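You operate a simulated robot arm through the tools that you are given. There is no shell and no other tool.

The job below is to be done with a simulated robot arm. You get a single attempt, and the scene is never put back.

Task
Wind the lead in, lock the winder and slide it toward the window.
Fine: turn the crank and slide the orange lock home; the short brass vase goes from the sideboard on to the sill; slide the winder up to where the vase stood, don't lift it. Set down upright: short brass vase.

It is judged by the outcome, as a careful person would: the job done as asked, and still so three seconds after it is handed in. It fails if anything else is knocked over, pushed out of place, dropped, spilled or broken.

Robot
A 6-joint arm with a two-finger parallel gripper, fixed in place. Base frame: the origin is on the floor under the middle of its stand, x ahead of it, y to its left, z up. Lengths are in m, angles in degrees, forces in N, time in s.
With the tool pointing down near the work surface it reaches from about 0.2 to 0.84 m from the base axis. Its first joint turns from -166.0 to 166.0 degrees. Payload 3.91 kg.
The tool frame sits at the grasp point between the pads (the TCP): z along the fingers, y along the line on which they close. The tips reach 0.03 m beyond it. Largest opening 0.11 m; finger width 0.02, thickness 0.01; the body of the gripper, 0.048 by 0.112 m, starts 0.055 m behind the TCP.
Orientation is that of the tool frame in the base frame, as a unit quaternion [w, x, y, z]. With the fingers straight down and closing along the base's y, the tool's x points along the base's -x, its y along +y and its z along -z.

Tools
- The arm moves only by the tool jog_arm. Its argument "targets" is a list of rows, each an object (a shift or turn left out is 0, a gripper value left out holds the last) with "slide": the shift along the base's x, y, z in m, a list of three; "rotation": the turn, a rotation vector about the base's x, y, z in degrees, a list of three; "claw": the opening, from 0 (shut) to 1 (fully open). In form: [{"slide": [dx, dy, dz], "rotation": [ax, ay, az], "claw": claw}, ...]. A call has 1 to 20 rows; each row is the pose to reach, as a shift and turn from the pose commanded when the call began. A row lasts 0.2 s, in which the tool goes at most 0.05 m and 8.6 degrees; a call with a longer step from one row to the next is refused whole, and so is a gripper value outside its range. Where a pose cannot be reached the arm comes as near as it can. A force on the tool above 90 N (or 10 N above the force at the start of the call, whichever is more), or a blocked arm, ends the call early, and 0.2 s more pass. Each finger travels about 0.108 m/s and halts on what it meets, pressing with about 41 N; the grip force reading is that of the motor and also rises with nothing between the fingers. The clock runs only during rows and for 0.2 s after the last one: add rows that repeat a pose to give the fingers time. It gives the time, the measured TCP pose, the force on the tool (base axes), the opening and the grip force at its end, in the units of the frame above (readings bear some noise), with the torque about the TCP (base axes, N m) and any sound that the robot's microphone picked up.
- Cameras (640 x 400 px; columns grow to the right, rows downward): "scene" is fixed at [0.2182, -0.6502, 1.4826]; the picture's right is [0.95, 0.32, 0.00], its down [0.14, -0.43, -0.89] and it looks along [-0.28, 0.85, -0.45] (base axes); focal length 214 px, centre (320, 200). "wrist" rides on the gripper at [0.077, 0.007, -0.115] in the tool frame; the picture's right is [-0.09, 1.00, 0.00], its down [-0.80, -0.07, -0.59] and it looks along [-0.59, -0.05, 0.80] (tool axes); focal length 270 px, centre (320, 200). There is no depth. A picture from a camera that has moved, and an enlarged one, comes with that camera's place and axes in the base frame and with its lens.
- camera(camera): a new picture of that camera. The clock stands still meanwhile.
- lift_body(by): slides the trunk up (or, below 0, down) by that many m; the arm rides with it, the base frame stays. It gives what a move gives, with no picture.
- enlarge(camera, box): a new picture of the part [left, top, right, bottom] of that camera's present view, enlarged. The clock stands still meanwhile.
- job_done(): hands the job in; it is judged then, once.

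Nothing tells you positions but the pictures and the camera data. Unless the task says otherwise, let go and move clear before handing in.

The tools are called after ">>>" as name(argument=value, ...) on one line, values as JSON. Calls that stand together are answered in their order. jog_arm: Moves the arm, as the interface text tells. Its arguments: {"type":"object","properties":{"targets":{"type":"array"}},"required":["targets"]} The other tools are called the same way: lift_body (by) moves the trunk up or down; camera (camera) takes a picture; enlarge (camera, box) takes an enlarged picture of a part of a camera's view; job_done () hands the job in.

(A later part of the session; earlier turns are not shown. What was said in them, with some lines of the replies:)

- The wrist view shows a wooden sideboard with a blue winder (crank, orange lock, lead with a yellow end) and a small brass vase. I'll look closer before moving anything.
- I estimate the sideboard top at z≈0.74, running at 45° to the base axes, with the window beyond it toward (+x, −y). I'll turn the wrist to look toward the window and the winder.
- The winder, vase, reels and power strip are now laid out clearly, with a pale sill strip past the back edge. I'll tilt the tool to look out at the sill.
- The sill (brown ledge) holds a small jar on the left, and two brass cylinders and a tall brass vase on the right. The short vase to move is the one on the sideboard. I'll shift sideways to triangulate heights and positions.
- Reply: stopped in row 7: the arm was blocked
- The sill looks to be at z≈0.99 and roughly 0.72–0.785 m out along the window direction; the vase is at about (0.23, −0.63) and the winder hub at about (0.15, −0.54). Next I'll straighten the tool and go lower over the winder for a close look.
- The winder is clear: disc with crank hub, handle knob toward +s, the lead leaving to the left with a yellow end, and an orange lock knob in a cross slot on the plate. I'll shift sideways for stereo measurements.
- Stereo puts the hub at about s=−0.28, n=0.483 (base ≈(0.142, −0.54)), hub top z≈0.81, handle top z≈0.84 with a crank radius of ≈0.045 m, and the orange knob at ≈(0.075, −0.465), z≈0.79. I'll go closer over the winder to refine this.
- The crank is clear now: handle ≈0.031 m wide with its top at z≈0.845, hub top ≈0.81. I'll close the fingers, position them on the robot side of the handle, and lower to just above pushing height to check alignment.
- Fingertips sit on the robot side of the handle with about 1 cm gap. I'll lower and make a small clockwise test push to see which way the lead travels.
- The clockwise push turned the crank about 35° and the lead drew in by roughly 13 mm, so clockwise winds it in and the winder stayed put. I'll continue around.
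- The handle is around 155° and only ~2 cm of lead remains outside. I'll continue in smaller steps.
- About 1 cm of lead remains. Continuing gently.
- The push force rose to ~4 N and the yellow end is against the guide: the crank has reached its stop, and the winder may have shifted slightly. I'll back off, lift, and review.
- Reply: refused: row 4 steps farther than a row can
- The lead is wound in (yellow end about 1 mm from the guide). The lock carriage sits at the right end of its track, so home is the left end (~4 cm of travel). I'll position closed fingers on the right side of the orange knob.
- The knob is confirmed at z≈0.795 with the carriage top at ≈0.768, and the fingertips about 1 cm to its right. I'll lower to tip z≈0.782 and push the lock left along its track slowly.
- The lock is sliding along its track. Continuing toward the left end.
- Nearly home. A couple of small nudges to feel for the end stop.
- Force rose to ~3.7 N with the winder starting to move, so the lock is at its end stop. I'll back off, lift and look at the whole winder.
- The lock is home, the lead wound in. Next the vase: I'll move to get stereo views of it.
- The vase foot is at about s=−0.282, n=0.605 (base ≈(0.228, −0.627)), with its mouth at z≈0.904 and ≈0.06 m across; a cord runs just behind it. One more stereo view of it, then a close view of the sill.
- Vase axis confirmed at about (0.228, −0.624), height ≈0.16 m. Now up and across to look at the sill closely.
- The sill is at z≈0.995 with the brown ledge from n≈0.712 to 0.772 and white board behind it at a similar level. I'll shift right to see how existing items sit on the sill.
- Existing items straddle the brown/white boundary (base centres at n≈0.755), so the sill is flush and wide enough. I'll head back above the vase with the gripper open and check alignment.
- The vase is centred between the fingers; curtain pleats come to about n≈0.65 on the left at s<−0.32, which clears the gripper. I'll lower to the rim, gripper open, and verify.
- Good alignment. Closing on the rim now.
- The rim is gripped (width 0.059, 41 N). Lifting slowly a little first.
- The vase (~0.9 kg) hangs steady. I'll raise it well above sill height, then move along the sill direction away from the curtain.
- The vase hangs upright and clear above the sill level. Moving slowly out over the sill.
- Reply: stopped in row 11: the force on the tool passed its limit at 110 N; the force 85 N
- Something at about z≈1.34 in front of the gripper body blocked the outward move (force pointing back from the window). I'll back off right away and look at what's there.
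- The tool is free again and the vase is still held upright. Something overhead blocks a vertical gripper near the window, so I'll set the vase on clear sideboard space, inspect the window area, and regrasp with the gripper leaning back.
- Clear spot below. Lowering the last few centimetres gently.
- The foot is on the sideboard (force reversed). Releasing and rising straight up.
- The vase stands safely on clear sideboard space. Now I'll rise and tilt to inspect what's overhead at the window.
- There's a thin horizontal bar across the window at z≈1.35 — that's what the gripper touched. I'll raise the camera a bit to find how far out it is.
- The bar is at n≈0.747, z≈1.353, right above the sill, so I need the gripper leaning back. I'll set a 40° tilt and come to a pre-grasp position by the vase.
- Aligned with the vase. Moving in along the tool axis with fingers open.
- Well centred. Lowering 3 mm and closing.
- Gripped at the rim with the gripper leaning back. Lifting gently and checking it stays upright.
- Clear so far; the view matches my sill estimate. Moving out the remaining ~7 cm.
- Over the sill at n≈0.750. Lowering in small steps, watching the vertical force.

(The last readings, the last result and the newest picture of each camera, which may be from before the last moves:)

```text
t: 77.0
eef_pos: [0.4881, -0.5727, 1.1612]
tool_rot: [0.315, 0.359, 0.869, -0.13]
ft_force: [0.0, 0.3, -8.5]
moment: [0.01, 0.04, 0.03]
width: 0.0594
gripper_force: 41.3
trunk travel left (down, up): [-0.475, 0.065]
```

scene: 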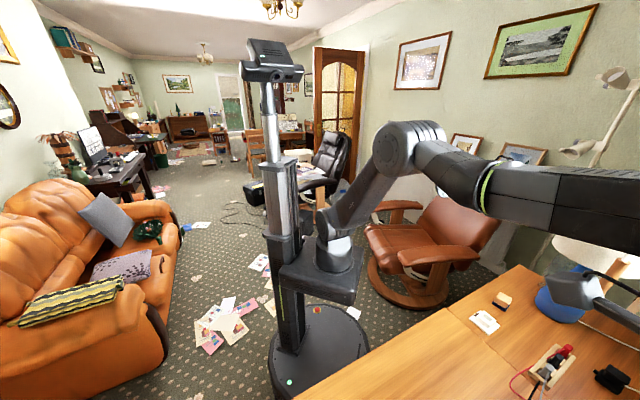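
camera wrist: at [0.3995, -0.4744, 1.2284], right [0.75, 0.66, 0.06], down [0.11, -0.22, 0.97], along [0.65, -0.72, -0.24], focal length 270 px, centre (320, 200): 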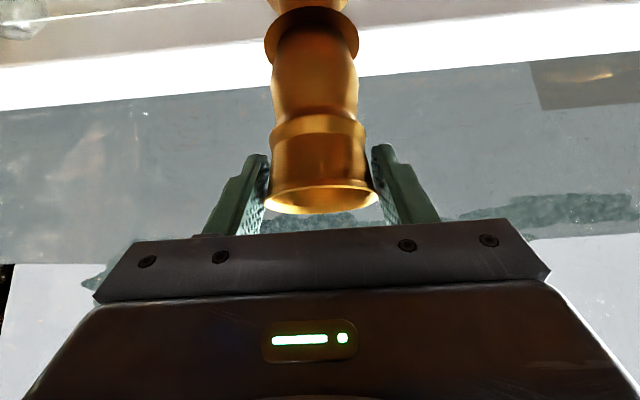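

>>> jog_arm(targets=[{"slide": [0, 0, -0.0015]}, {"slide": [0, 0, -0.003]}, {"slide": [0, 0, -0.003]}])

>>> jog_arm(targets=[{"slide": [0, 0, -0.001]}, {"slide": [0, 0, -0.002]}, {"slide": [0, 0, -0.002]}])

>>> camera(camera="wrist")

```text
t: 77.8
eef_pos: [0.4888, -0.5743, 1.1577]
tool_rot: [0.316, 0.36, 0.868, -0.13]
ft_force: [0.1, -0.2, -8.8]
moment: [0.05, 0.04, 0.02]
width: 0.059
gripper_force: 41.7
trunk travel left (down, up): [-0.475, 0.065]
```

```text
t: 78.6
eef_pos: [0.489, -0.5737, 1.1545]
tool_rot: [0.315, 0.36, 0.869, -0.13]
ft_force: [0.4, 0.0, -9.7]
moment: [0.05, 0.05, -0.03]
width: 0.0591
gripper_force: 41.3
trunk travel left (down, up): [-0.475, 0.065]
```

```text
taken
camera wrist: at [0.4001, -0.4744, 1.1945], right [0.75, 0.66, 0.06], down [0.11, -0.22, 0.97], along [0.65, -0.72, -0.24], focal length 270 px, centre (320, 200)
```

wrist: 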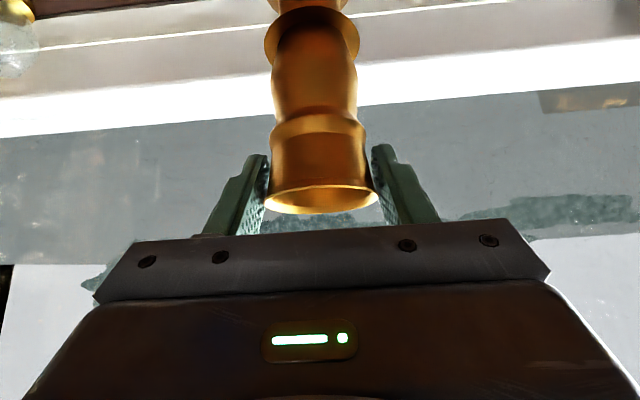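

Not touching yet; continuing in 2 mm steps.

>>> jog_arm(targets=[{"slide": [0, 0, -0.001]}, {"slide": [0, 0, -0.002]}, {"slide": [0, 0, -0.002]}])

>>> jog_arm(targets=[{"slide": [0, 0, -0.001]}, {"slide": [0, 0, -0.002]}, {"slide": [0, 0, -0.002]}])

```text
t: 79.4
eef_pos: [0.4878, -0.5732, 1.1536]
tool_rot: [0.317, 0.359, 0.868, -0.13]
ft_force: [1.1, 0.9, -8.5]
moment: [0.05, 0.04, -0.02]
width: 0.0591
gripper_force: 41.2
trunk travel left (down, up): [-0.475, 0.065]
```

```text
t: 80.2
eef_pos: [0.4896, -0.5741, 1.152]
tool_rot: [0.315, 0.36, 0.868, -0.13]
ft_force: [0.0, 0.0, -8.5]
moment: [0.04, 0.01, 0.03]
width: 0.0593
gripper_force: 41.1
trunk travel left (down, up): [-0.475, 0.065]
```

>>> jog_arm(targets=[{"slide": [0, 0, -0.001]}, {"slide": [0, 0, -0.002]}, {"slide": [0, 0, -0.002]}])

>>> jog_arm(targets=[{"slide": [0, 0, -0.001]}, {"slide": [0, 0, -0.002]}, {"slide": [0, 0, -0.002]}])

```text
t: 81.0
eef_pos: [0.4892, -0.5728, 1.1488]
tool_rot: [0.316, 0.359, 0.869, -0.129]
ft_force: [-0.5, 0.0, -8.1]
moment: [0.06, 0.0, -0.03]
width: 0.0589
gripper_force: 41.1
trunk travel left (down, up): [-0.475, 0.065]
```

```text
t: 81.8
eef_pos: [0.4889, -0.5726, 1.147]
tool_rot: [0.315, 0.36, 0.869, -0.13]
ft_force: [0.1, 0.1, -8.5]
moment: [0.03, 0.02, 0.01]
width: 0.0593
gripper_force: 41.0
trunk travel left (down, up): [-0.475, 0.065]
```

>>> jog_arm(targets=[{"slide": [0, 0, -0.001]}, {"slide": [0, 0, -0.002]}, {"slide": [0, 0, -0.002]}])

>>> jog_arm(targets=[{"slide": [0, 0, -0.001]}, {"slide": [0, 0, -0.002]}, {"slide": [0, 0, -0.002]}])

>>> camera(camera="wrist")

```text
t: 82.6
eef_pos: [0.4881, -0.5753, 1.1452]
tool_rot: [0.316, 0.359, 0.869, -0.13]
ft_force: [0.3, 0.8, -9.0]
moment: [0.01, 0.05, 0.02]
width: 0.0595
gripper_force: 41.4
trunk travel left (down, up): [-0.475, 0.065]
```

```text
t: 83.4
eef_pos: [0.4881, -0.573, 1.1429]
tool_rot: [0.315, 0.36, 0.869, -0.13]
ft_force: [0.0, 0.4, -8.0]
moment: [0.01, 0.05, 0.02]
width: 0.059
gripper_force: 41.0
trunk travel left (down, up): [-0.475, 0.065]
```

```text
taken
camera wrist: at [0.3999, -0.474, 1.1818], right [0.75, 0.66, 0.06], down [0.11, -0.22, 0.97], along [0.65, -0.72, -0.24], focal length 270 px, centre (320, 200)
```

wrist: 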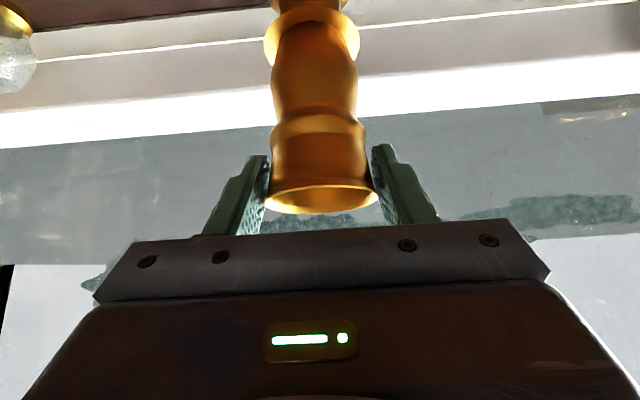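

>>> jog_arm(targets=[{"slide": [0, 0, -0.001]}, {"slide": [0, 0, -0.002]}, {"slide": [0, 0, -0.002]}])

>>> jog_arm(targets=[{"slide": [0, 0, -0.001]}, {"slide": [0, 0, -0.002]}, {"slide": [0, 0, -0.002]}])

```text
t: 84.2
eef_pos: [0.487, -0.5744, 1.1402]
tool_rot: [0.316, 0.36, 0.869, -0.13]
ft_force: [-0.2, 0.3, -7.8]
moment: [0.03, 0.07, -0.01]
width: 0.0592
gripper_force: 41.8
trunk travel left (down, up): [-0.475, 0.065]
```

```text
t: 85.0
eef_pos: [0.4882, -0.5729, 1.1395]
tool_rot: [0.316, 0.36, 0.868, -0.13]
ft_force: [0.6, 0.0, -8.0]
moment: [0.02, 0.04, -0.03]
width: 0.0593
gripper_force: 40.8
trunk travel left (down, up): [-0.475, 0.065]
```

>>> jog_arm(targets=[{"slide": [0, 0, -0.001]}, {"slide": [0, 0, -0.002]}, {"slide": [0, 0, -0.002]}])

>>> jog_arm(targets=[{"slide": [0, 0, -0.001]}, {"slide": [0, 0, -0.002]}, {"slide": [0, 0, -0.002]}])

>>> jog_arm(targets=[{"slide": [0, 0, -0.001]}, {"slide": [0, 0, -0.002]}, {"slide": [0, 0, -0.002]}])

```text
t: 85.8
eef_pos: [0.4888, -0.5737, 1.1385]
tool_rot: [0.317, 0.359, 0.868, -0.13]
ft_force: [-0.9, -0.7, 0.3]
moment: [0.13, 0.24, -0.02]
width: 0.0594
gripper_force: 40.5
trunk travel left (down, up): [-0.475, 0.065]
```

```text
t: 86.6
eef_pos: [0.488, -0.5723, 1.1394]
tool_rot: [0.319, 0.358, 0.868, -0.131]
ft_force: [0.7, -2.1, 16.7]
moment: [0.21, 0.21, 0.03]
width: 0.0593
gripper_force: 40.6
trunk travel left (down, up): [-0.475, 0.065]
```

```text
t: 87.4
eef_pos: [0.4883, -0.5719, 1.1389]
tool_rot: [0.319, 0.359, 0.867, -0.132]
ft_force: [3.9, -5.4, 30.7]
moment: [-0.16, 0.0, -0.07]
width: 0.0592
gripper_force: 40.5
trunk travel left (down, up): [-0.475, 0.065]
```

Contact with the sill at TCP z≈1.139. I'll ease off the extra pressure, then check the picture before releasing.

>>> jog_arm(targets=[{"slide": [0, 0, 0.002]}, {"slide": [0, 0, 0.0035]}, {"slide": [0, 0, 0.0035]}])

>>> camera(camera="wrist")

```text
t: 88.2
eef_pos: [0.4875, -0.573, 1.1385]
tool_rot: [0.315, 0.36, 0.869, -0.13]
ft_force: [5.7, -8.6, 16.3]
moment: [-0.62, -0.56, -0.02]
width: 0.0593
gripper_force: 40.6
trunk travel left (down, up): [-0.475, 0.065]
```

```text
taken
camera wrist: at [0.3993, -0.4734, 1.1768], right [0.75, 0.66, 0.06], down [0.11, -0.22, 0.97], along [0.65, -0.72, -0.24], focal length 270 px, centre (320, 200)
```

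wrist: 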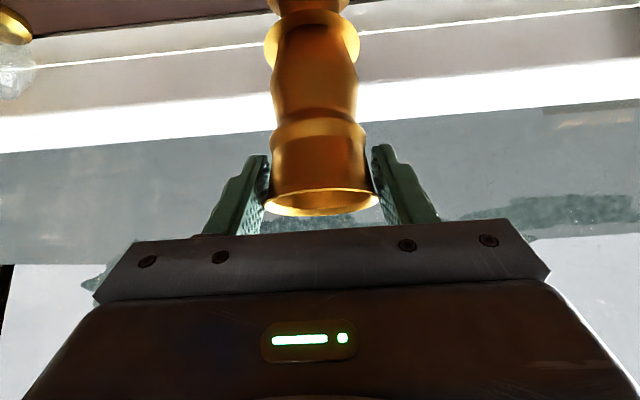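

>>> jog_arm(targets=[{"slide": [0, 0, 0.001]}, {"slide": [0, 0, 0.0015]}, {"slide": [0, 0, 0.0015]}])

```text
t: 89.0
eef_pos: [0.4878, -0.5725, 1.1375]
tool_rot: [0.315, 0.359, 0.869, -0.129]
ft_force: [1.4, -2.5, 2.5]
moment: [-0.39, -0.37, -0.03]
width: 0.059
gripper_force: 40.7
trunk travel left (down, up): [-0.475, 0.065]
```

The vase's weight is now on the sill. Releasing gradually, then withdrawing along the tool axis.

>>> jog_arm(targets=[{"claw": 0.55}, {"claw": 0.58}, {"claw": 0.65}, {"claw": 0.8}, {"claw": 1.0}, {"claw": 1.0}, {"claw": 1.0}])

>>> camera(camera="wrist")

```text
t: 90.6
eef_pos: [0.4879, -0.5726, 1.1394]
tool_rot: [0.316, 0.36, 0.868, -0.131]
ft_force: [-0.6, -0.6, 0.5]
moment: [0.0, -0.01, 0.0]
width: 0.1098
gripper_force: 0.1
trunk travel left (down, up): [-0.475, 0.065]
```

```text
taken
camera wrist: at [0.3995, -0.4736, 1.1784], right [0.75, 0.66, 0.06], down [0.11, -0.21, 0.97], along [0.65, -0.72, -0.24], focal length 270 px, centre (320, 200)
```

wrist: 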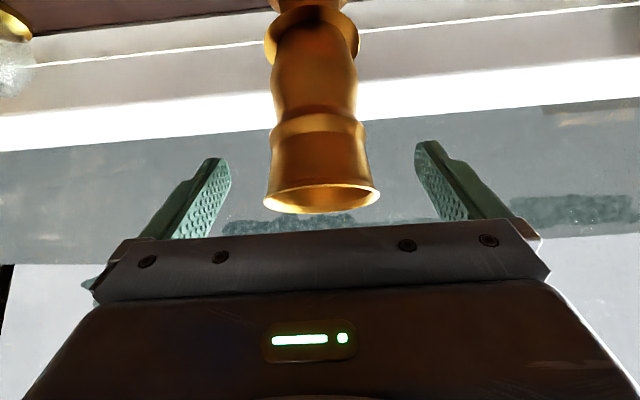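

Released and the vase stands. Withdrawing back and up along the tool axis.

>>> jog_arm(targets=[{"slide": [-0.0091, 0.0091, 0.0153]}, {"slide": [-0.0227, 0.0227, 0.0383]}, {"slide": [-0.0364, 0.0364, 0.0613]}, {"slide": [-0.05, 0.05, 0.0843]}, {"slide": [-0.0637, 0.0637, 0.1073]}, {"slide": [-0.085, 0.085, 0.12]}, {"slide": [-0.106, 0.106, 0.13]}, {"slide": [-0.127, 0.127, 0.13]}, {"slide": [-0.127, 0.127, 0.13]}])

>>> camera(camera="wrist")

```text
t: 92.6
eef_pos: [0.3619, -0.4467, 1.2689]
tool_rot: [0.315, 0.359, 0.869, -0.129]
ft_force: [-0.3, 0.1, 0.0]
moment: [-0.04, 0.01, 0.01]
width: 0.1098
gripper_force: 0.0
trunk travel left (down, up): [-0.475, 0.065]
```

```text
taken
camera wrist: at [0.2732, -0.3467, 1.3082], right [0.75, 0.66, 0.06], down [0.11, -0.22, 0.97], along [0.65, -0.72, -0.24], focal length 270 px, centre (320, 200)
```

wrist: 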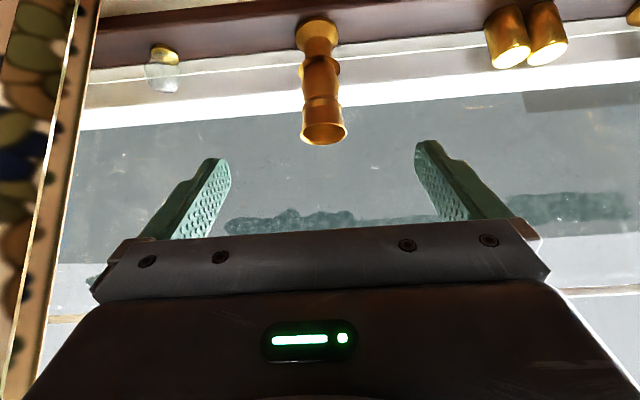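

>>> enlarge(camera="wrist", box=[240, 0, 400, 160])

>>> enlarge(camera="wrist", box=[90, 0, 640, 150])

```text
2.50 times, centred on (320, 80) of wrist
camera zoom: at [0.2732, -0.3467, 1.3082], right [0.75, 0.66, 0.06], down [0.11, -0.22, 0.97], along [0.65, -0.72, -0.24], focal length 676 px, centre (320, 500)
```

zoom: 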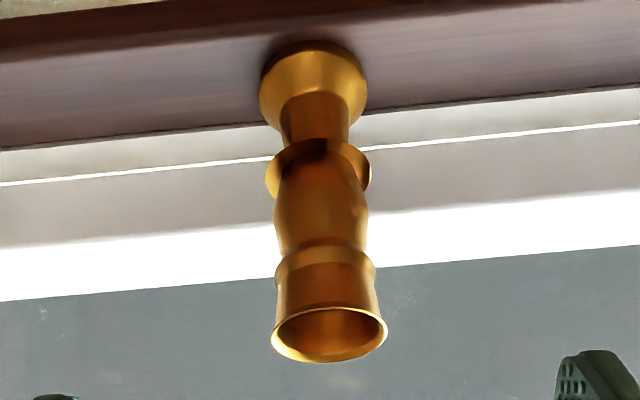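

```text
1.16 times, centred on (365, 75) of wrist
camera zoom: at [0.2732, -0.3467, 1.3082], right [0.75, 0.66, 0.06], down [0.11, -0.22, 0.97], along [0.65, -0.72, -0.24], focal length 314 px, centre (268, 346)
```

zoom: 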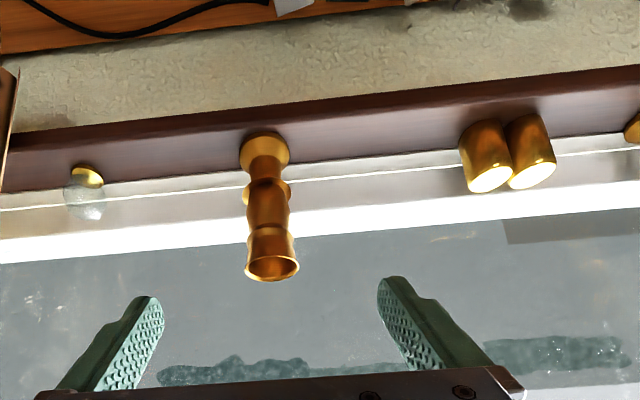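

The vase stands upright on the sill, clear of the jar and cylinders. Now back to the winder with the tool vertical.

>>> jog_arm(targets=[{"slide": [-0.025, 0.02, 0], "rotation": [2.8, 2.8, 0]}, {"slide": [-0.055, 0.03, -0.01], "rotation": [7, 7, 0]}, {"slide": [-0.09, 0.03, -0.03], "rotation": [11.2, 11.3, 0]}, {"slide": [-0.125, 0.02, -0.055], "rotation": [15.4, 15.5, -0.05]}, {"slide": [-0.16, 0.01, -0.085], "rotation": [19.6, 19.8, -0.05]}, {"slide": [-0.195, 0.0, -0.115], "rotation": [23.8, 24, -0.1]}, {"slide": [-0.225, -0.005, -0.15], "rotation": [28.03, 28.25, -0.1]}, {"slide": [-0.255, -0.01, -0.185], "rotation": [28.03, 28.25, -0.1]}, {"slide": [-0.28, -0.015, -0.22], "rotation": [28.03, 28.25, -0.1]}, {"slide": [-0.2912, -0.02, -0.25], "rotation": [28.03, 28.25, -0.1]}, {"slide": [-0.2912, -0.02, -0.269], "rotation": [28.03, 28.25, -0.1]}, {"slide": [-0.2912, -0.02, -0.269], "rotation": [28.03, 28.25, -0.1]}])

>>> camera(camera="wrist")

>>> enlarge(camera="wrist", box=[190, 40, 446, 200])

```text
t: 95.2
eef_pos: [0.0692, -0.4669, 1.0002]
tool_rot: [0.001, 0.383, 0.924, -0.001]
ft_force: [0.1, 0.6, -0.1]
moment: [-0.04, -0.01, 0.0]
width: 0.1101
gripper_force: 0.1
trunk travel left (down, up): [-0.475, 0.065]
```

```text
taken
camera wrist: at [0.0204, -0.406, 1.1147], right [0.77, 0.64, 0.0], down [0.52, -0.61, 0.6], along [0.38, -0.46, -0.8], focal length 270 px, centre (320, 200)
```

wrist: 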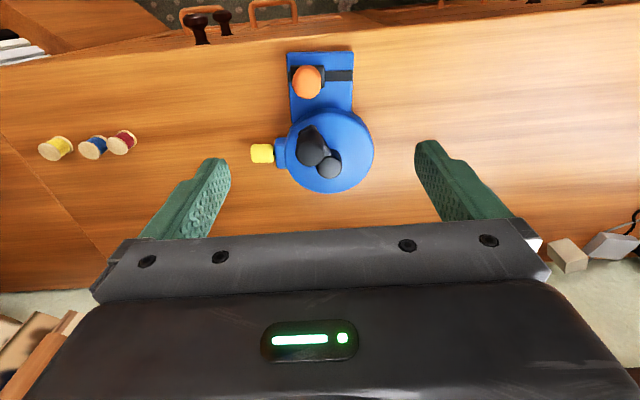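

```text
2.50 times, centred on (318, 120) of wrist
camera zoom: at [0.0204, -0.406, 1.1147], right [0.77, 0.64, 0.0], down [0.52, -0.61, 0.6], along [0.38, -0.46, -0.8], focal length 676 px, centre (325, 400)
```

zoom: 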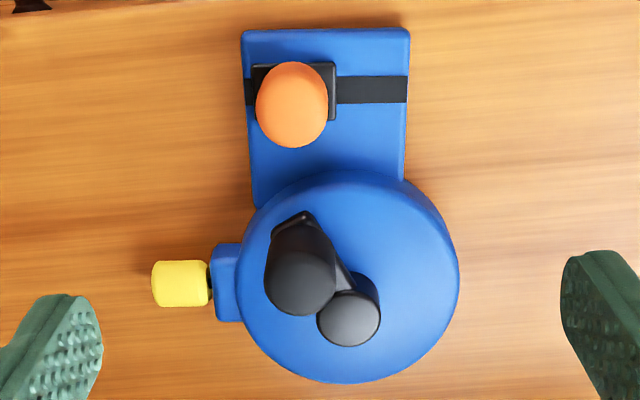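

The winder is ready to slide: near plate edge centre at about s=−0.277, n=0.350, hub at n≈0.475. I'll push its near edge with two spread fingers; first I'll touch a bare patch of sideboard to get the exact table height.

>>> jog_arm(targets=[{"slide": [0.035, 0.027, -0.02], "claw": 0.41}, {"slide": [0.07, 0.053, -0.04]}, {"slide": [0.1, 0.076, -0.06]}, {"slide": [0.1217, 0.0921, -0.09]}, {"slide": [0.1217, 0.0921, -0.13]}, {"slide": [0.1217, 0.0921, -0.165]}, {"slide": [0.1217, 0.0921, -0.19]}, {"slide": [0.1217, 0.0921, -0.205]}, {"slide": [0.1217, 0.0921, -0.205]}])

>>> camera(camera="wrist")

```text
t: 97.2
eef_pos: [0.1916, -0.3732, 0.7975]
tool_rot: [0.002, 0.383, 0.924, -0.001]
ft_force: [0.1, 0.4, -0.3]
moment: [0.0, 0.0, 0.0]
width: 0.0455
gripper_force: 0.1
trunk travel left (down, up): [-0.475, 0.065]
```

```text
taken
camera wrist: at [0.1425, -0.3126, 0.9122], right [0.77, 0.64, 0.0], down [0.52, -0.61, 0.6], along [0.38, -0.46, -0.8], focal length 270 px, centre (320, 200)
```

wrist: 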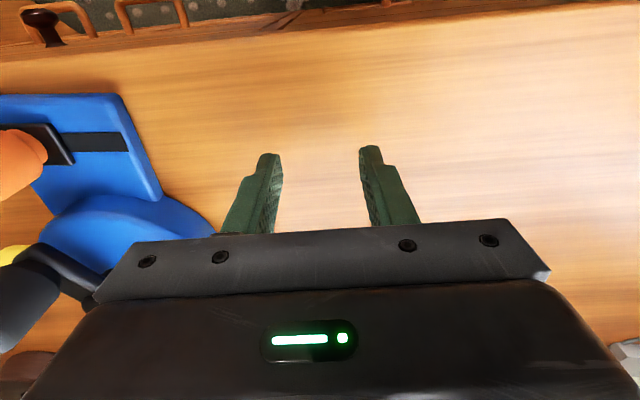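

Over bare wood. Feeling down for the surface.

>>> jog_arm(targets=[{"slide": [0, 0, -0.008]}, {"slide": [0, 0, -0.015]}, {"slide": [0, 0, -0.015]}])

>>> jog_arm(targets=[{"slide": [0, 0, -0.0015]}, {"slide": [0, 0, -0.003]}, {"slide": [0, 0, -0.003]}])

>>> jog_arm(targets=[{"slide": [0, 0, -0.001]}, {"slide": [0, 0, -0.002]}, {"slide": [0, 0, -0.002]}])

```text
t: 98.0
eef_pos: [0.1918, -0.3727, 0.7809]
tool_rot: [0.001, 0.382, 0.924, -0.001]
ft_force: [-0.7, -1.1, -0.3]
moment: [0.0, 0.02, 0.0]
width: 0.0452
gripper_force: 0.0
trunk travel left (down, up): [-0.475, 0.065]
```

```text
t: 98.8
eef_pos: [0.1913, -0.3735, 0.7801]
tool_rot: [0.003, 0.383, 0.924, -0.002]
ft_force: [1.1, -1.2, 38.0]
moment: [0.94, -0.46, -0.05]
width: 0.045
gripper_force: 0.0
trunk travel left (down, up): [-0.475, 0.065]
```

```text
t: 99.7
eef_pos: [0.1911, -0.3726, 0.7798]
tool_rot: [0.006, 0.383, 0.924, -0.004]
ft_force: [-4.0, 8.8, 55.1]
moment: [1.64, -0.55, 0.23]
width: 0.0462
gripper_force: 1.2
trunk travel left (down, up): [-0.475, 0.065]
stopped in row 3: the force on the tool passed its limit at 91 N (the readings are from after the stop); the commanded pose is now the measured one
```

The surface is at TCP z≈0.780 (tips at ≈0.750). Easing up until contact just ends.

>>> jog_arm(targets=[{"slide": [0, 0, 0.001]}, {"slide": [0, 0, 0.002]}, {"slide": [0, 0, 0.002]}])

>>> jog_arm(targets=[{"slide": [0, 0, 0.0005]}, {"slide": [0, 0, 0.001]}, {"slide": [0, 0, 0.001]}])

```text
t: 100.5
eef_pos: [0.1912, -0.3728, 0.7802]
tool_rot: [0.004, 0.383, 0.924, -0.002]
ft_force: [-8.3, 10.3, 26.2]
moment: [0.97, -0.08, 0.42]
width: 0.0457
gripper_force: 0.9
trunk travel left (down, up): [-0.475, 0.065]
```

```text
t: 101.3
eef_pos: [0.193, -0.3768, 0.7812]
tool_rot: [0.004, 0.383, 0.924, -0.004]
ft_force: [-0.7, -0.3, -0.1]
moment: [0.0, -0.01, 0.02]
width: 0.0451
gripper_force: 0.0
trunk travel left (down, up): [-0.475, 0.065]
```

Contact released at TCP z≈0.781. Now I'll hop over to just in front of the winder's near edge.

>>> jog_arm(targets=[{"slide": [0, 0, 0.04], "rotation": [0.6, 0.25, 0]}, {"slide": [0, 0, 0.08], "rotation": [0.6, 0.25, 0]}, {"slide": [-0.02, 0.01, 0.11], "rotation": [0.6, 0.25, 0]}, {"slide": [-0.055, 0.015, 0.11], "rotation": [0.6, 0.25, 0]}, {"slide": [-0.09, 0.005, 0.11], "rotation": [0.6, 0.25, 0]}, {"slide": [-0.125, -0.015, 0.11], "rotation": [0.6, 0.25, 0]}, {"slide": [-0.155, -0.04, 0.11], "rotation": [0.6, 0.25, 0]}, {"slide": [-0.1612, -0.0468, 0.09], "rotation": [0.6, 0.25, 0]}, {"slide": [-0.1612, -0.0468, 0.06], "rotation": [0.6, 0.25, 0]}, {"slide": [-0.1612, -0.0468, 0.06], "rotation": [0.6, 0.25, 0]}])

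>>> camera(camera="wrist")

```text
t: 103.5
eef_pos: [0.0299, -0.4198, 0.8408]
tool_rot: [-0.001, 0.383, 0.924, 0.0]
ft_force: [0.4, -0.3, -0.8]
moment: [-0.01, -0.04, 0.0]
width: 0.0449
gripper_force: 0.1
trunk travel left (down, up): [-0.475, 0.065]
```

```text
taken
camera wrist: at [-0.0178, -0.3611, 0.9558], right [0.77, 0.64, 0.0], down [0.52, -0.62, 0.59], along [0.38, -0.45, -0.81], focal length 270 px, centre (320, 200)
```

wrist: 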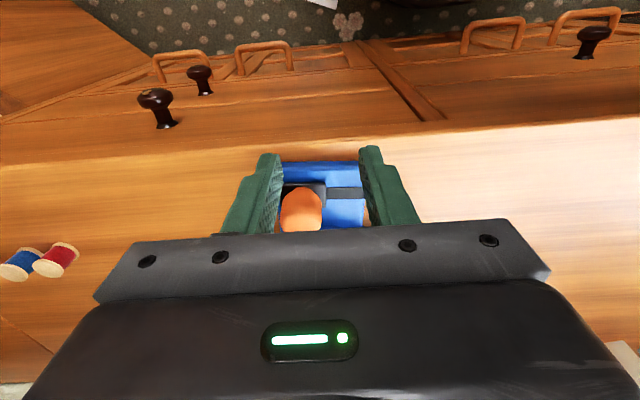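

Fingers straddle symmetric about the plate's near edge. Lowering to just above the table surface in front of it.

>>> jog_arm(targets=[{"slide": [0, 0, -0.02]}, {"slide": [0, 0, -0.04]}, {"slide": [0, 0, -0.053]}, {"slide": [0, 0, -0.0582]}, {"slide": [0, 0, -0.0582]}])

>>> camera(camera="wrist")

>>> enlarge(camera="wrist", box=[220, 130, 420, 240])

```text
t: 104.7
eef_pos: [0.0304, -0.4212, 0.7834]
tool_rot: [-0.001, 0.383, 0.924, 0.002]
ft_force: [0.2, -0.3, 0.6]
moment: [0.01, 0.03, -0.01]
width: 0.0451
gripper_force: 0.0
trunk travel left (down, up): [-0.475, 0.065]
```

```text
taken
camera wrist: at [-0.0178, -0.362, 0.8981], right [0.77, 0.64, 0.0], down [0.52, -0.62, 0.59], along [0.38, -0.45, -0.81], focal length 270 px, centre (320, 200)
```

wrist: 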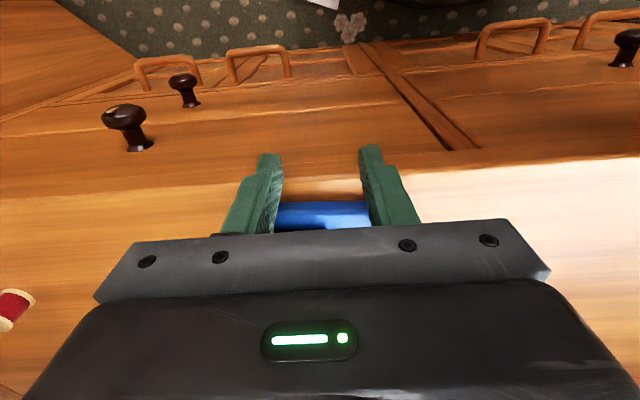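

```text
3.20 times, centred on (320, 185) of wrist
camera zoom: at [-0.0178, -0.362, 0.8981], right [0.77, 0.64, 0.0], down [0.52, -0.62, 0.59], along [0.38, -0.45, -0.81], focal length 865 px, centre (320, 248)
```

zoom: 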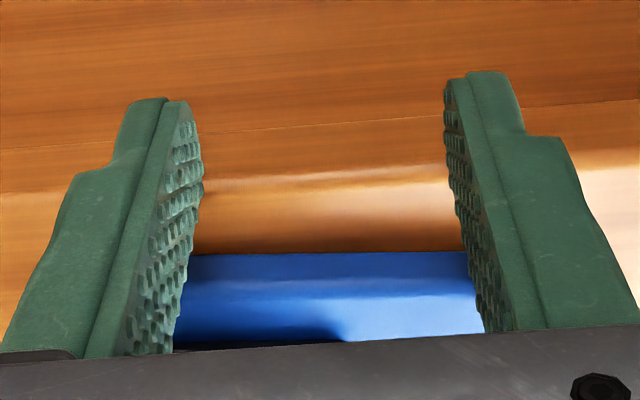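

Positioned low in front of the plate. Starting the slide gently toward the window.

>>> jog_arm(targets=[{"slide": [0.003, -0.003, 0]}, {"slide": [0.007, -0.007, 0]}, {"slide": [0.011, -0.011, 0]}, {"slide": [0.015, -0.015, 0]}, {"slide": [0.019, -0.019, 0]}, {"slide": [0.0225, -0.0225, 0]}])

>>> camera(camera="wrist")

```text
t: 106.1
eef_pos: [0.0547, -0.4433, 0.7821]
tool_rot: [0.0, 0.383, 0.924, 0.002]
ft_force: [-4.2, 3.1, -1.0]
moment: [0.04, 0.16, -0.13]
width: 0.0457
gripper_force: 0.2
trunk travel left (down, up): [-0.475, 0.065]
```

```text
taken
camera wrist: at [0.005, -0.3842, 0.8979], right [0.77, 0.64, 0.0], down [0.52, -0.62, 0.59], along [0.38, -0.45, -0.81], focal length 270 px, centre (320, 200)
```

wrist: 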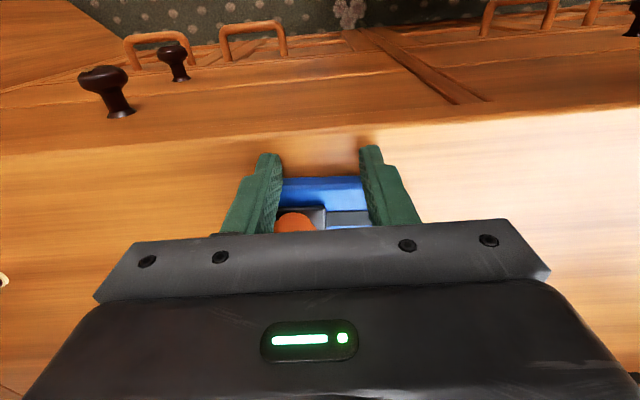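

Contact made (≈5 N) and the winder is moving. Continuing the slide steadily.

>>> jog_arm(targets=[{"slide": [0.005, -0.005, 0]}, {"slide": [0.011, -0.011, 0]}, {"slide": [0.018, -0.018, 0]}, {"slide": [0.025, -0.025, 0]}, {"slide": [0.032, -0.032, 0]}, {"slide": [0.039, -0.039, 0]}, {"slide": [0.046, -0.046, 0]}, {"slide": [0.053, -0.053, 0]}, {"slide": [0.06, -0.06, 0]}])

>>> camera(camera="wrist")

```text
t: 108.1
eef_pos: [0.1133, -0.5057, 0.7828]
tool_rot: [0.0, 0.383, 0.924, 0.001]
ft_force: [-2.1, 2.0, 0.5]
moment: [0.01, 0.04, 0.1]
width: 0.0453
gripper_force: 0.3
trunk travel left (down, up): [-0.475, 0.065]
```

```text
taken
camera wrist: at [0.0645, -0.4455, 0.8976], right [0.77, 0.64, 0.0], down [0.52, -0.62, 0.59], along [0.38, -0.45, -0.8], focal length 270 px, centre (320, 200)
```

wrist: 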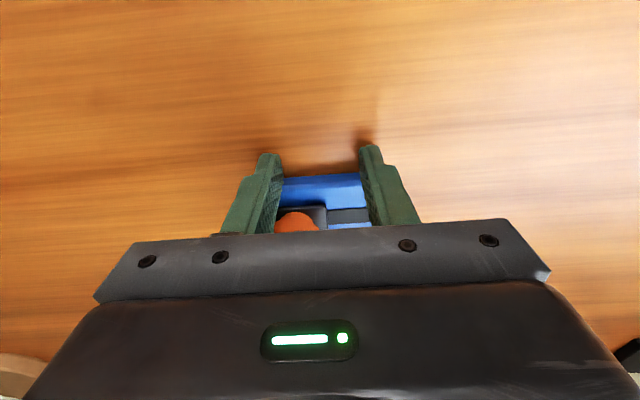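

>>> jog_arm(targets=[{"slide": [0.006, -0.006, 0]}, {"slide": [0.012, -0.012, 0]}, {"slide": [0.018, -0.018, 0]}, {"slide": [0.023, -0.023, 0]}, {"slide": [0.026, -0.026, 0]}, {"slide": [0.026, -0.026, 0]}])

>>> jog_arm(targets=[{"slide": [-0.01, 0.01, 0]}, {"slide": [-0.03, 0.03, 0.01]}, {"slide": [-0.05, 0.05, 0.04]}, {"slide": [-0.06, 0.06, 0.08]}, {"slide": [-0.06, 0.06, 0.12]}, {"slide": [-0.06, 0.06, 0.16]}, {"slide": [-0.045, 0.045, 0.2]}, {"slide": [-0.02, 0.02, 0.23]}, {"slide": [0.0, 0.0, 0.25], "claw": 1}, {"slide": [0.0, 0.0, 0.25], "claw": 1}, {"slide": [0.0, 0.0, 0.25], "claw": 1}])

>>> camera(camera="wrist")

>>> enlarge(camera="wrist", box=[190, 40, 446, 200])

```text
t: 109.5
eef_pos: [0.1399, -0.5307, 0.7829]
tool_rot: [-0.001, 0.383, 0.924, 0.002]
ft_force: [-4.0, 3.8, 1.7]
moment: [0.09, 0.04, 0.05]
width: 0.0451
gripper_force: 0.1
trunk travel left (down, up): [-0.475, 0.065]
```

```text
t: 111.9
eef_pos: [0.1394, -0.5315, 1.0294]
tool_rot: [0.0, 0.383, 0.924, 0.002]
ft_force: [-0.1, 0.4, 0.2]
moment: [0.0, -0.01, 0.01]
width: 0.11
gripper_force: 0.0
trunk travel left (down, up): [-0.475, 0.065]
```

```text
taken
camera wrist: at [0.0915, -0.4713, 1.1457], right [0.77, 0.64, 0.0], down [0.52, -0.62, 0.59], along [0.38, -0.45, -0.81], focal length 270 px, centre (320, 200)
```

wrist: 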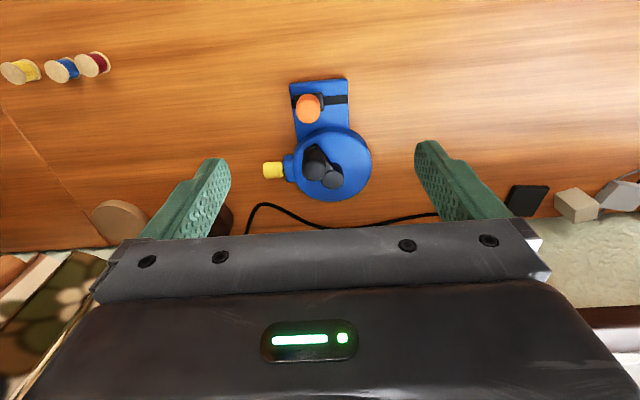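

```text
2.50 times, centred on (318, 120) of wrist
camera zoom: at [0.0915, -0.4713, 1.1457], right [0.77, 0.64, 0.0], down [0.52, -0.62, 0.59], along [0.38, -0.45, -0.81], focal length 676 px, centre (325, 400)
```

zoom: 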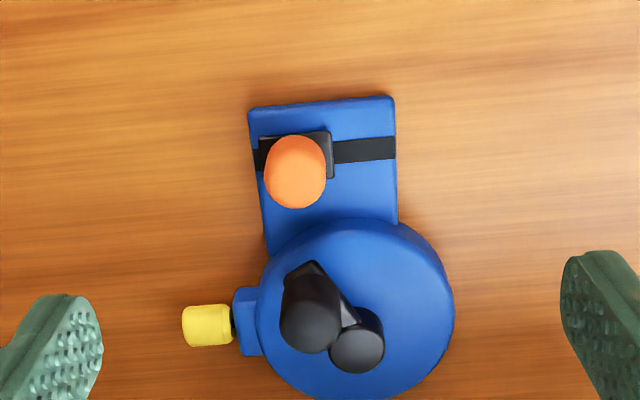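

>>> enlarge(camera="wrist", box=[255, 75, 385, 205])

>>> enlarge(camera="wrist", box=[255, 145, 315, 190])

```text
3.08 times, centred on (320, 140) of wrist
camera zoom: at [0.0915, -0.4713, 1.1457], right [0.77, 0.64, 0.0], down [0.52, -0.62, 0.59], along [0.38, -0.45, -0.81], focal length 832 px, centre (320, 385)
```

zoom: 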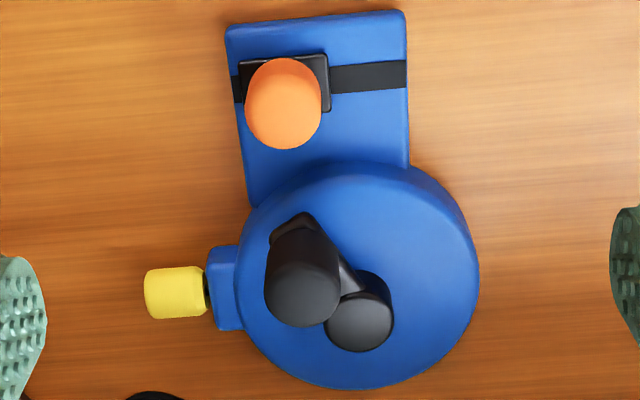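

```text
8.89 times, centred on (285, 168) of wrist
camera zoom: at [0.0915, -0.4713, 1.1457], right [0.77, 0.64, 0.0], down [0.52, -0.62, 0.59], along [0.38, -0.45, -0.81], focal length 2402 px, centre (631, 489)
```

zoom: 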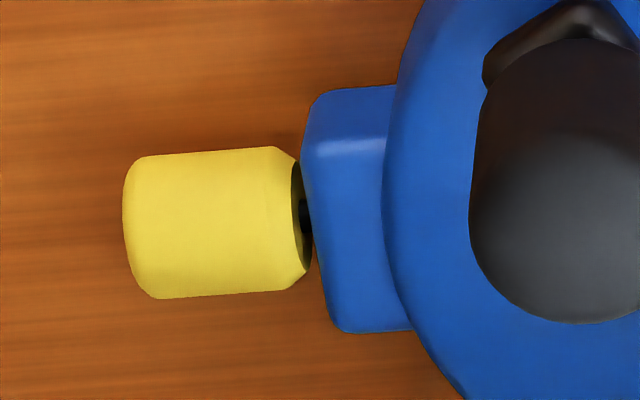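

All states hold: lead in, lock home, winder straight. The hub is about at the vase's old spot; I'll give one last small nudge (~9 mm) so the whole winder body is centred on that spot, then finish.

>>> jog_arm(targets=[{"slide": [-0.025, 0.025, 0], "claw": 0.41}, {"slide": [-0.05, 0.05, -0.02], "claw": 0.41}, {"slide": [-0.06, 0.06, -0.06], "claw": 0.41}, {"slide": [-0.06, 0.06, -0.1], "claw": 0.41}, {"slide": [-0.06, 0.06, -0.14], "claw": 0.41}, {"slide": [-0.06, 0.06, -0.175], "claw": 0.41}, {"slide": [-0.05, 0.05, -0.21], "claw": 0.41}, {"slide": [-0.03, 0.03, -0.24], "claw": 0.41}, {"slide": [-0.022, 0.022, -0.25], "claw": 0.41}, {"slide": [-0.016, 0.016, -0.25], "claw": 0.41}])

>>> camera(camera="wrist")

```text
t: 114.1
eef_pos: [0.124, -0.5136, 0.7822]
tool_rot: [0.0, 0.383, 0.924, 0.0]
ft_force: [-0.6, 0.7, -0.9]
moment: [0.02, 0.0, -0.01]
width: 0.0452
gripper_force: 0.1
trunk travel left (down, up): [-0.475, 0.065]
```

```text
taken
camera wrist: at [0.0746, -0.4543, 0.8979], right [0.77, 0.64, 0.0], down [0.52, -0.62, 0.59], along [0.38, -0.45, -0.81], focal length 270 px, centre (320, 200)
```

wrist: 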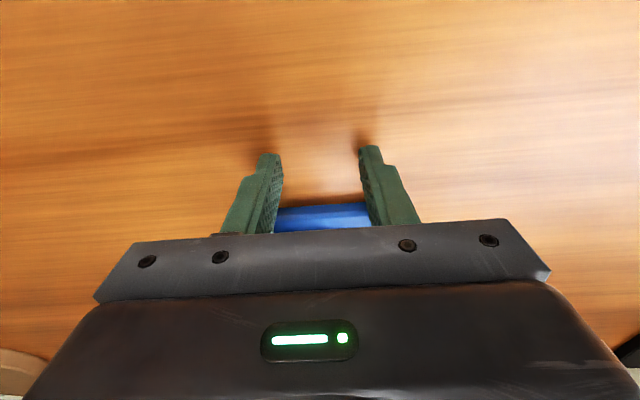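

>>> jog_arm(targets=[{"slide": [0.006, -0.006, 0]}, {"slide": [0.012, -0.012, 0]}, {"slide": [0.017, -0.017, 0]}, {"slide": [0.02, -0.02, 0]}, {"slide": [0.022, -0.022, 0]}, {"slide": [0.022, -0.022, 0]}])

>>> jog_arm(targets=[{"slide": [-0.01, 0.01, 0]}, {"slide": [-0.03, 0.03, 0.01]}, {"slide": [-0.05, 0.05, 0.04]}, {"slide": [-0.06, 0.06, 0.08]}, {"slide": [-0.06, 0.06, 0.12]}, {"slide": [-0.06, 0.06, 0.16]}, {"slide": [-0.06, 0.06, 0.2]}, {"slide": [-0.06, 0.06, 0.24]}, {"slide": [-0.05, 0.05, 0.28], "claw": 1}, {"slide": [-0.04, 0.04, 0.31], "claw": 1}, {"slide": [-0.04, 0.04, 0.31], "claw": 1}])

>>> camera(camera="wrist")

>>> enlarge(camera="wrist", box=[200, 60, 456, 220])

```text
t: 115.5
eef_pos: [0.1447, -0.5356, 0.7824]
tool_rot: [0.0, 0.382, 0.924, 0.001]
ft_force: [-5.5, 3.4, 1.4]
moment: [0.08, 0.09, -0.09]
width: 0.0453
gripper_force: 0.0
trunk travel left (down, up): [-0.475, 0.065]
```

```text
t: 117.9
eef_pos: [0.1064, -0.4965, 1.092]
tool_rot: [-0.001, 0.383, 0.924, 0.001]
ft_force: [0.6, -0.4, 0.6]
moment: [-0.04, 0.03, -0.01]
width: 0.1102
gripper_force: 0.0
trunk travel left (down, up): [-0.475, 0.065]
```

```text
taken
camera wrist: at [0.0581, -0.4367, 1.2075], right [0.77, 0.64, 0.0], down [0.52, -0.62, 0.59], along [0.38, -0.45, -0.81], focal length 270 px, centre (320, 200)
```

wrist: 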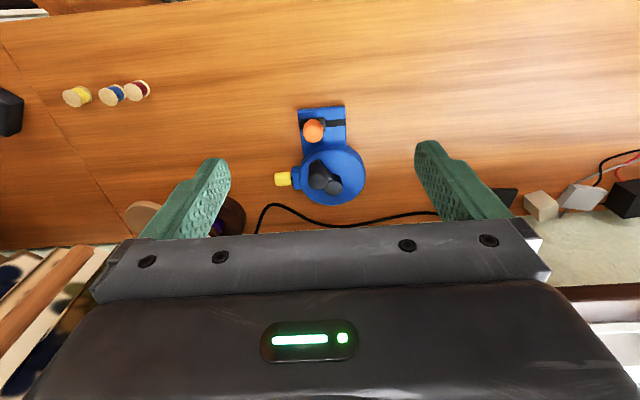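

```text
2.50 times, centred on (328, 140) of wrist
camera zoom: at [0.0581, -0.4367, 1.2075], right [0.77, 0.64, 0.0], down [0.52, -0.62, 0.59], along [0.38, -0.45, -0.81], focal length 676 px, centre (300, 350)
```

zoom: 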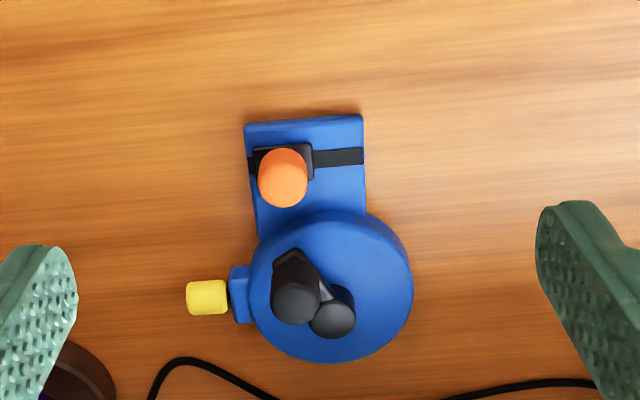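

The winder now sits on the vase's old spot, upright, lead in, lock home, cord untouched. One last look at the sill from a clear position.

>>> jog_arm(targets=[{"slide": [0.02, 0.02, 0.03], "rotation": [-4, -4, 0]}, {"slide": [0.04, 0.04, 0.06], "rotation": [-8, -8, 0]}, {"slide": [0.06, 0.06, 0.09], "rotation": [-12, -12, 0]}, {"slide": [0.08, 0.08, 0.12], "rotation": [-16, -16, 0]}, {"slide": [0.1, 0.1, 0.14], "rotation": [-20, -20, 0]}, {"slide": [0.12, 0.12, 0.15], "rotation": [-24, -24, 0]}, {"slide": [0.14, 0.14, 0.15], "rotation": [-26, -26, 0]}, {"slide": [0.14, 0.14, 0.15], "rotation": [-26, -26, 0]}])

>>> camera(camera="wrist")

>>> enlarge(camera="wrist", box=[80, 0, 640, 200])

```text
t: 119.7
eef_pos: [0.2432, -0.3553, 1.2431]
tool_rot: [0.291, 0.364, 0.877, -0.12]
ft_force: [0.5, -0.3, -0.5]
moment: [-0.01, -0.01, 0.0]
width: 0.1101
gripper_force: 0.1
trunk travel left (down, up): [-0.475, 0.065]
```

```text
taken
camera wrist: at [0.1574, -0.2577, 1.2894], right [0.75, 0.66, 0.05], down [0.15, -0.25, 0.96], along [0.64, -0.71, -0.29], focal length 270 px, centre (320, 200)
```

wrist: 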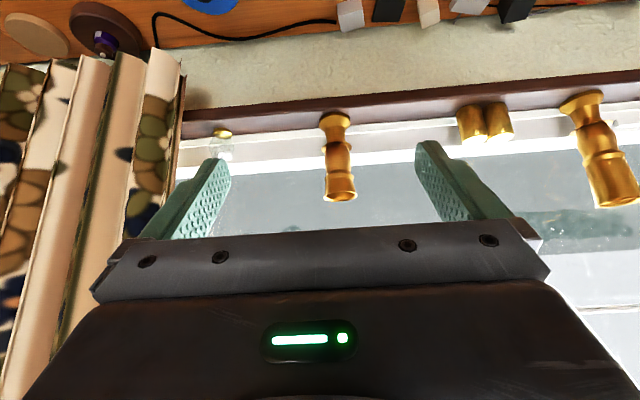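

```text
1.14 times, centred on (360, 100) of wrist
camera zoom: at [0.1574, -0.2577, 1.2894], right [0.75, 0.66, 0.05], down [0.15, -0.25, 0.96], along [0.64, -0.71, -0.29], focal length 309 px, centre (274, 314)
```

zoom: 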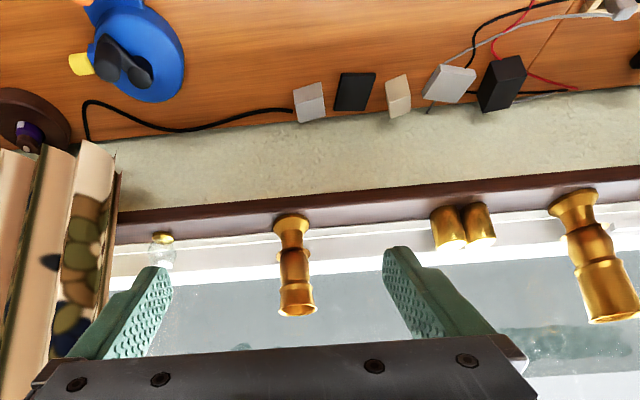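

Everything is where it should be. The lead is wound in, the lock is home, and the winder is on the vase's old spot. The short brass vase stands upright on the sill among the items that were already there, none of which have moved. The gripper is open and clear, so I'm handing in.

>>> job_done()

```text
The job is handed in.
```

The job is handed in. The last pictures before I did so showed everything in place:

- **Lead:** I wound it in by turning the crank clockwise until it stopped. The yellow end sits about 1 mm from the guide.
- **Lock:** The orange lock is slid to the far end of its track, against its stop.
- **Vase:** The short brass vase stands upright on the sill, between the jar and the two brass cylinders.
- **Winder:** I slid it along the sideboard without lifting it. By my estimate its hub is within about 2 cm of where the vase stood.

Three things happened along the way:

- **Window bar:** While carrying the vase out the first time, the gripper bumped a thin horizontal bar across the window, at about 110 N. I backed off, set the vase down on the sideboard for a moment, then carried it again with the gripper leaning back. I saw no damage in the pictures afterwards.
- **Winder nudged:** When the crank reached its stop, the winder shifted about 1 cm and turned about 5°. The lock reaching its stop moved it a few millimetres more. The final slide straightened it.
- **Sideboard touch:** I felt for the sideboard's height with the fingertips and pressed on bare wood at about 90 N before the arm stopped. No mark showed in the pictures.
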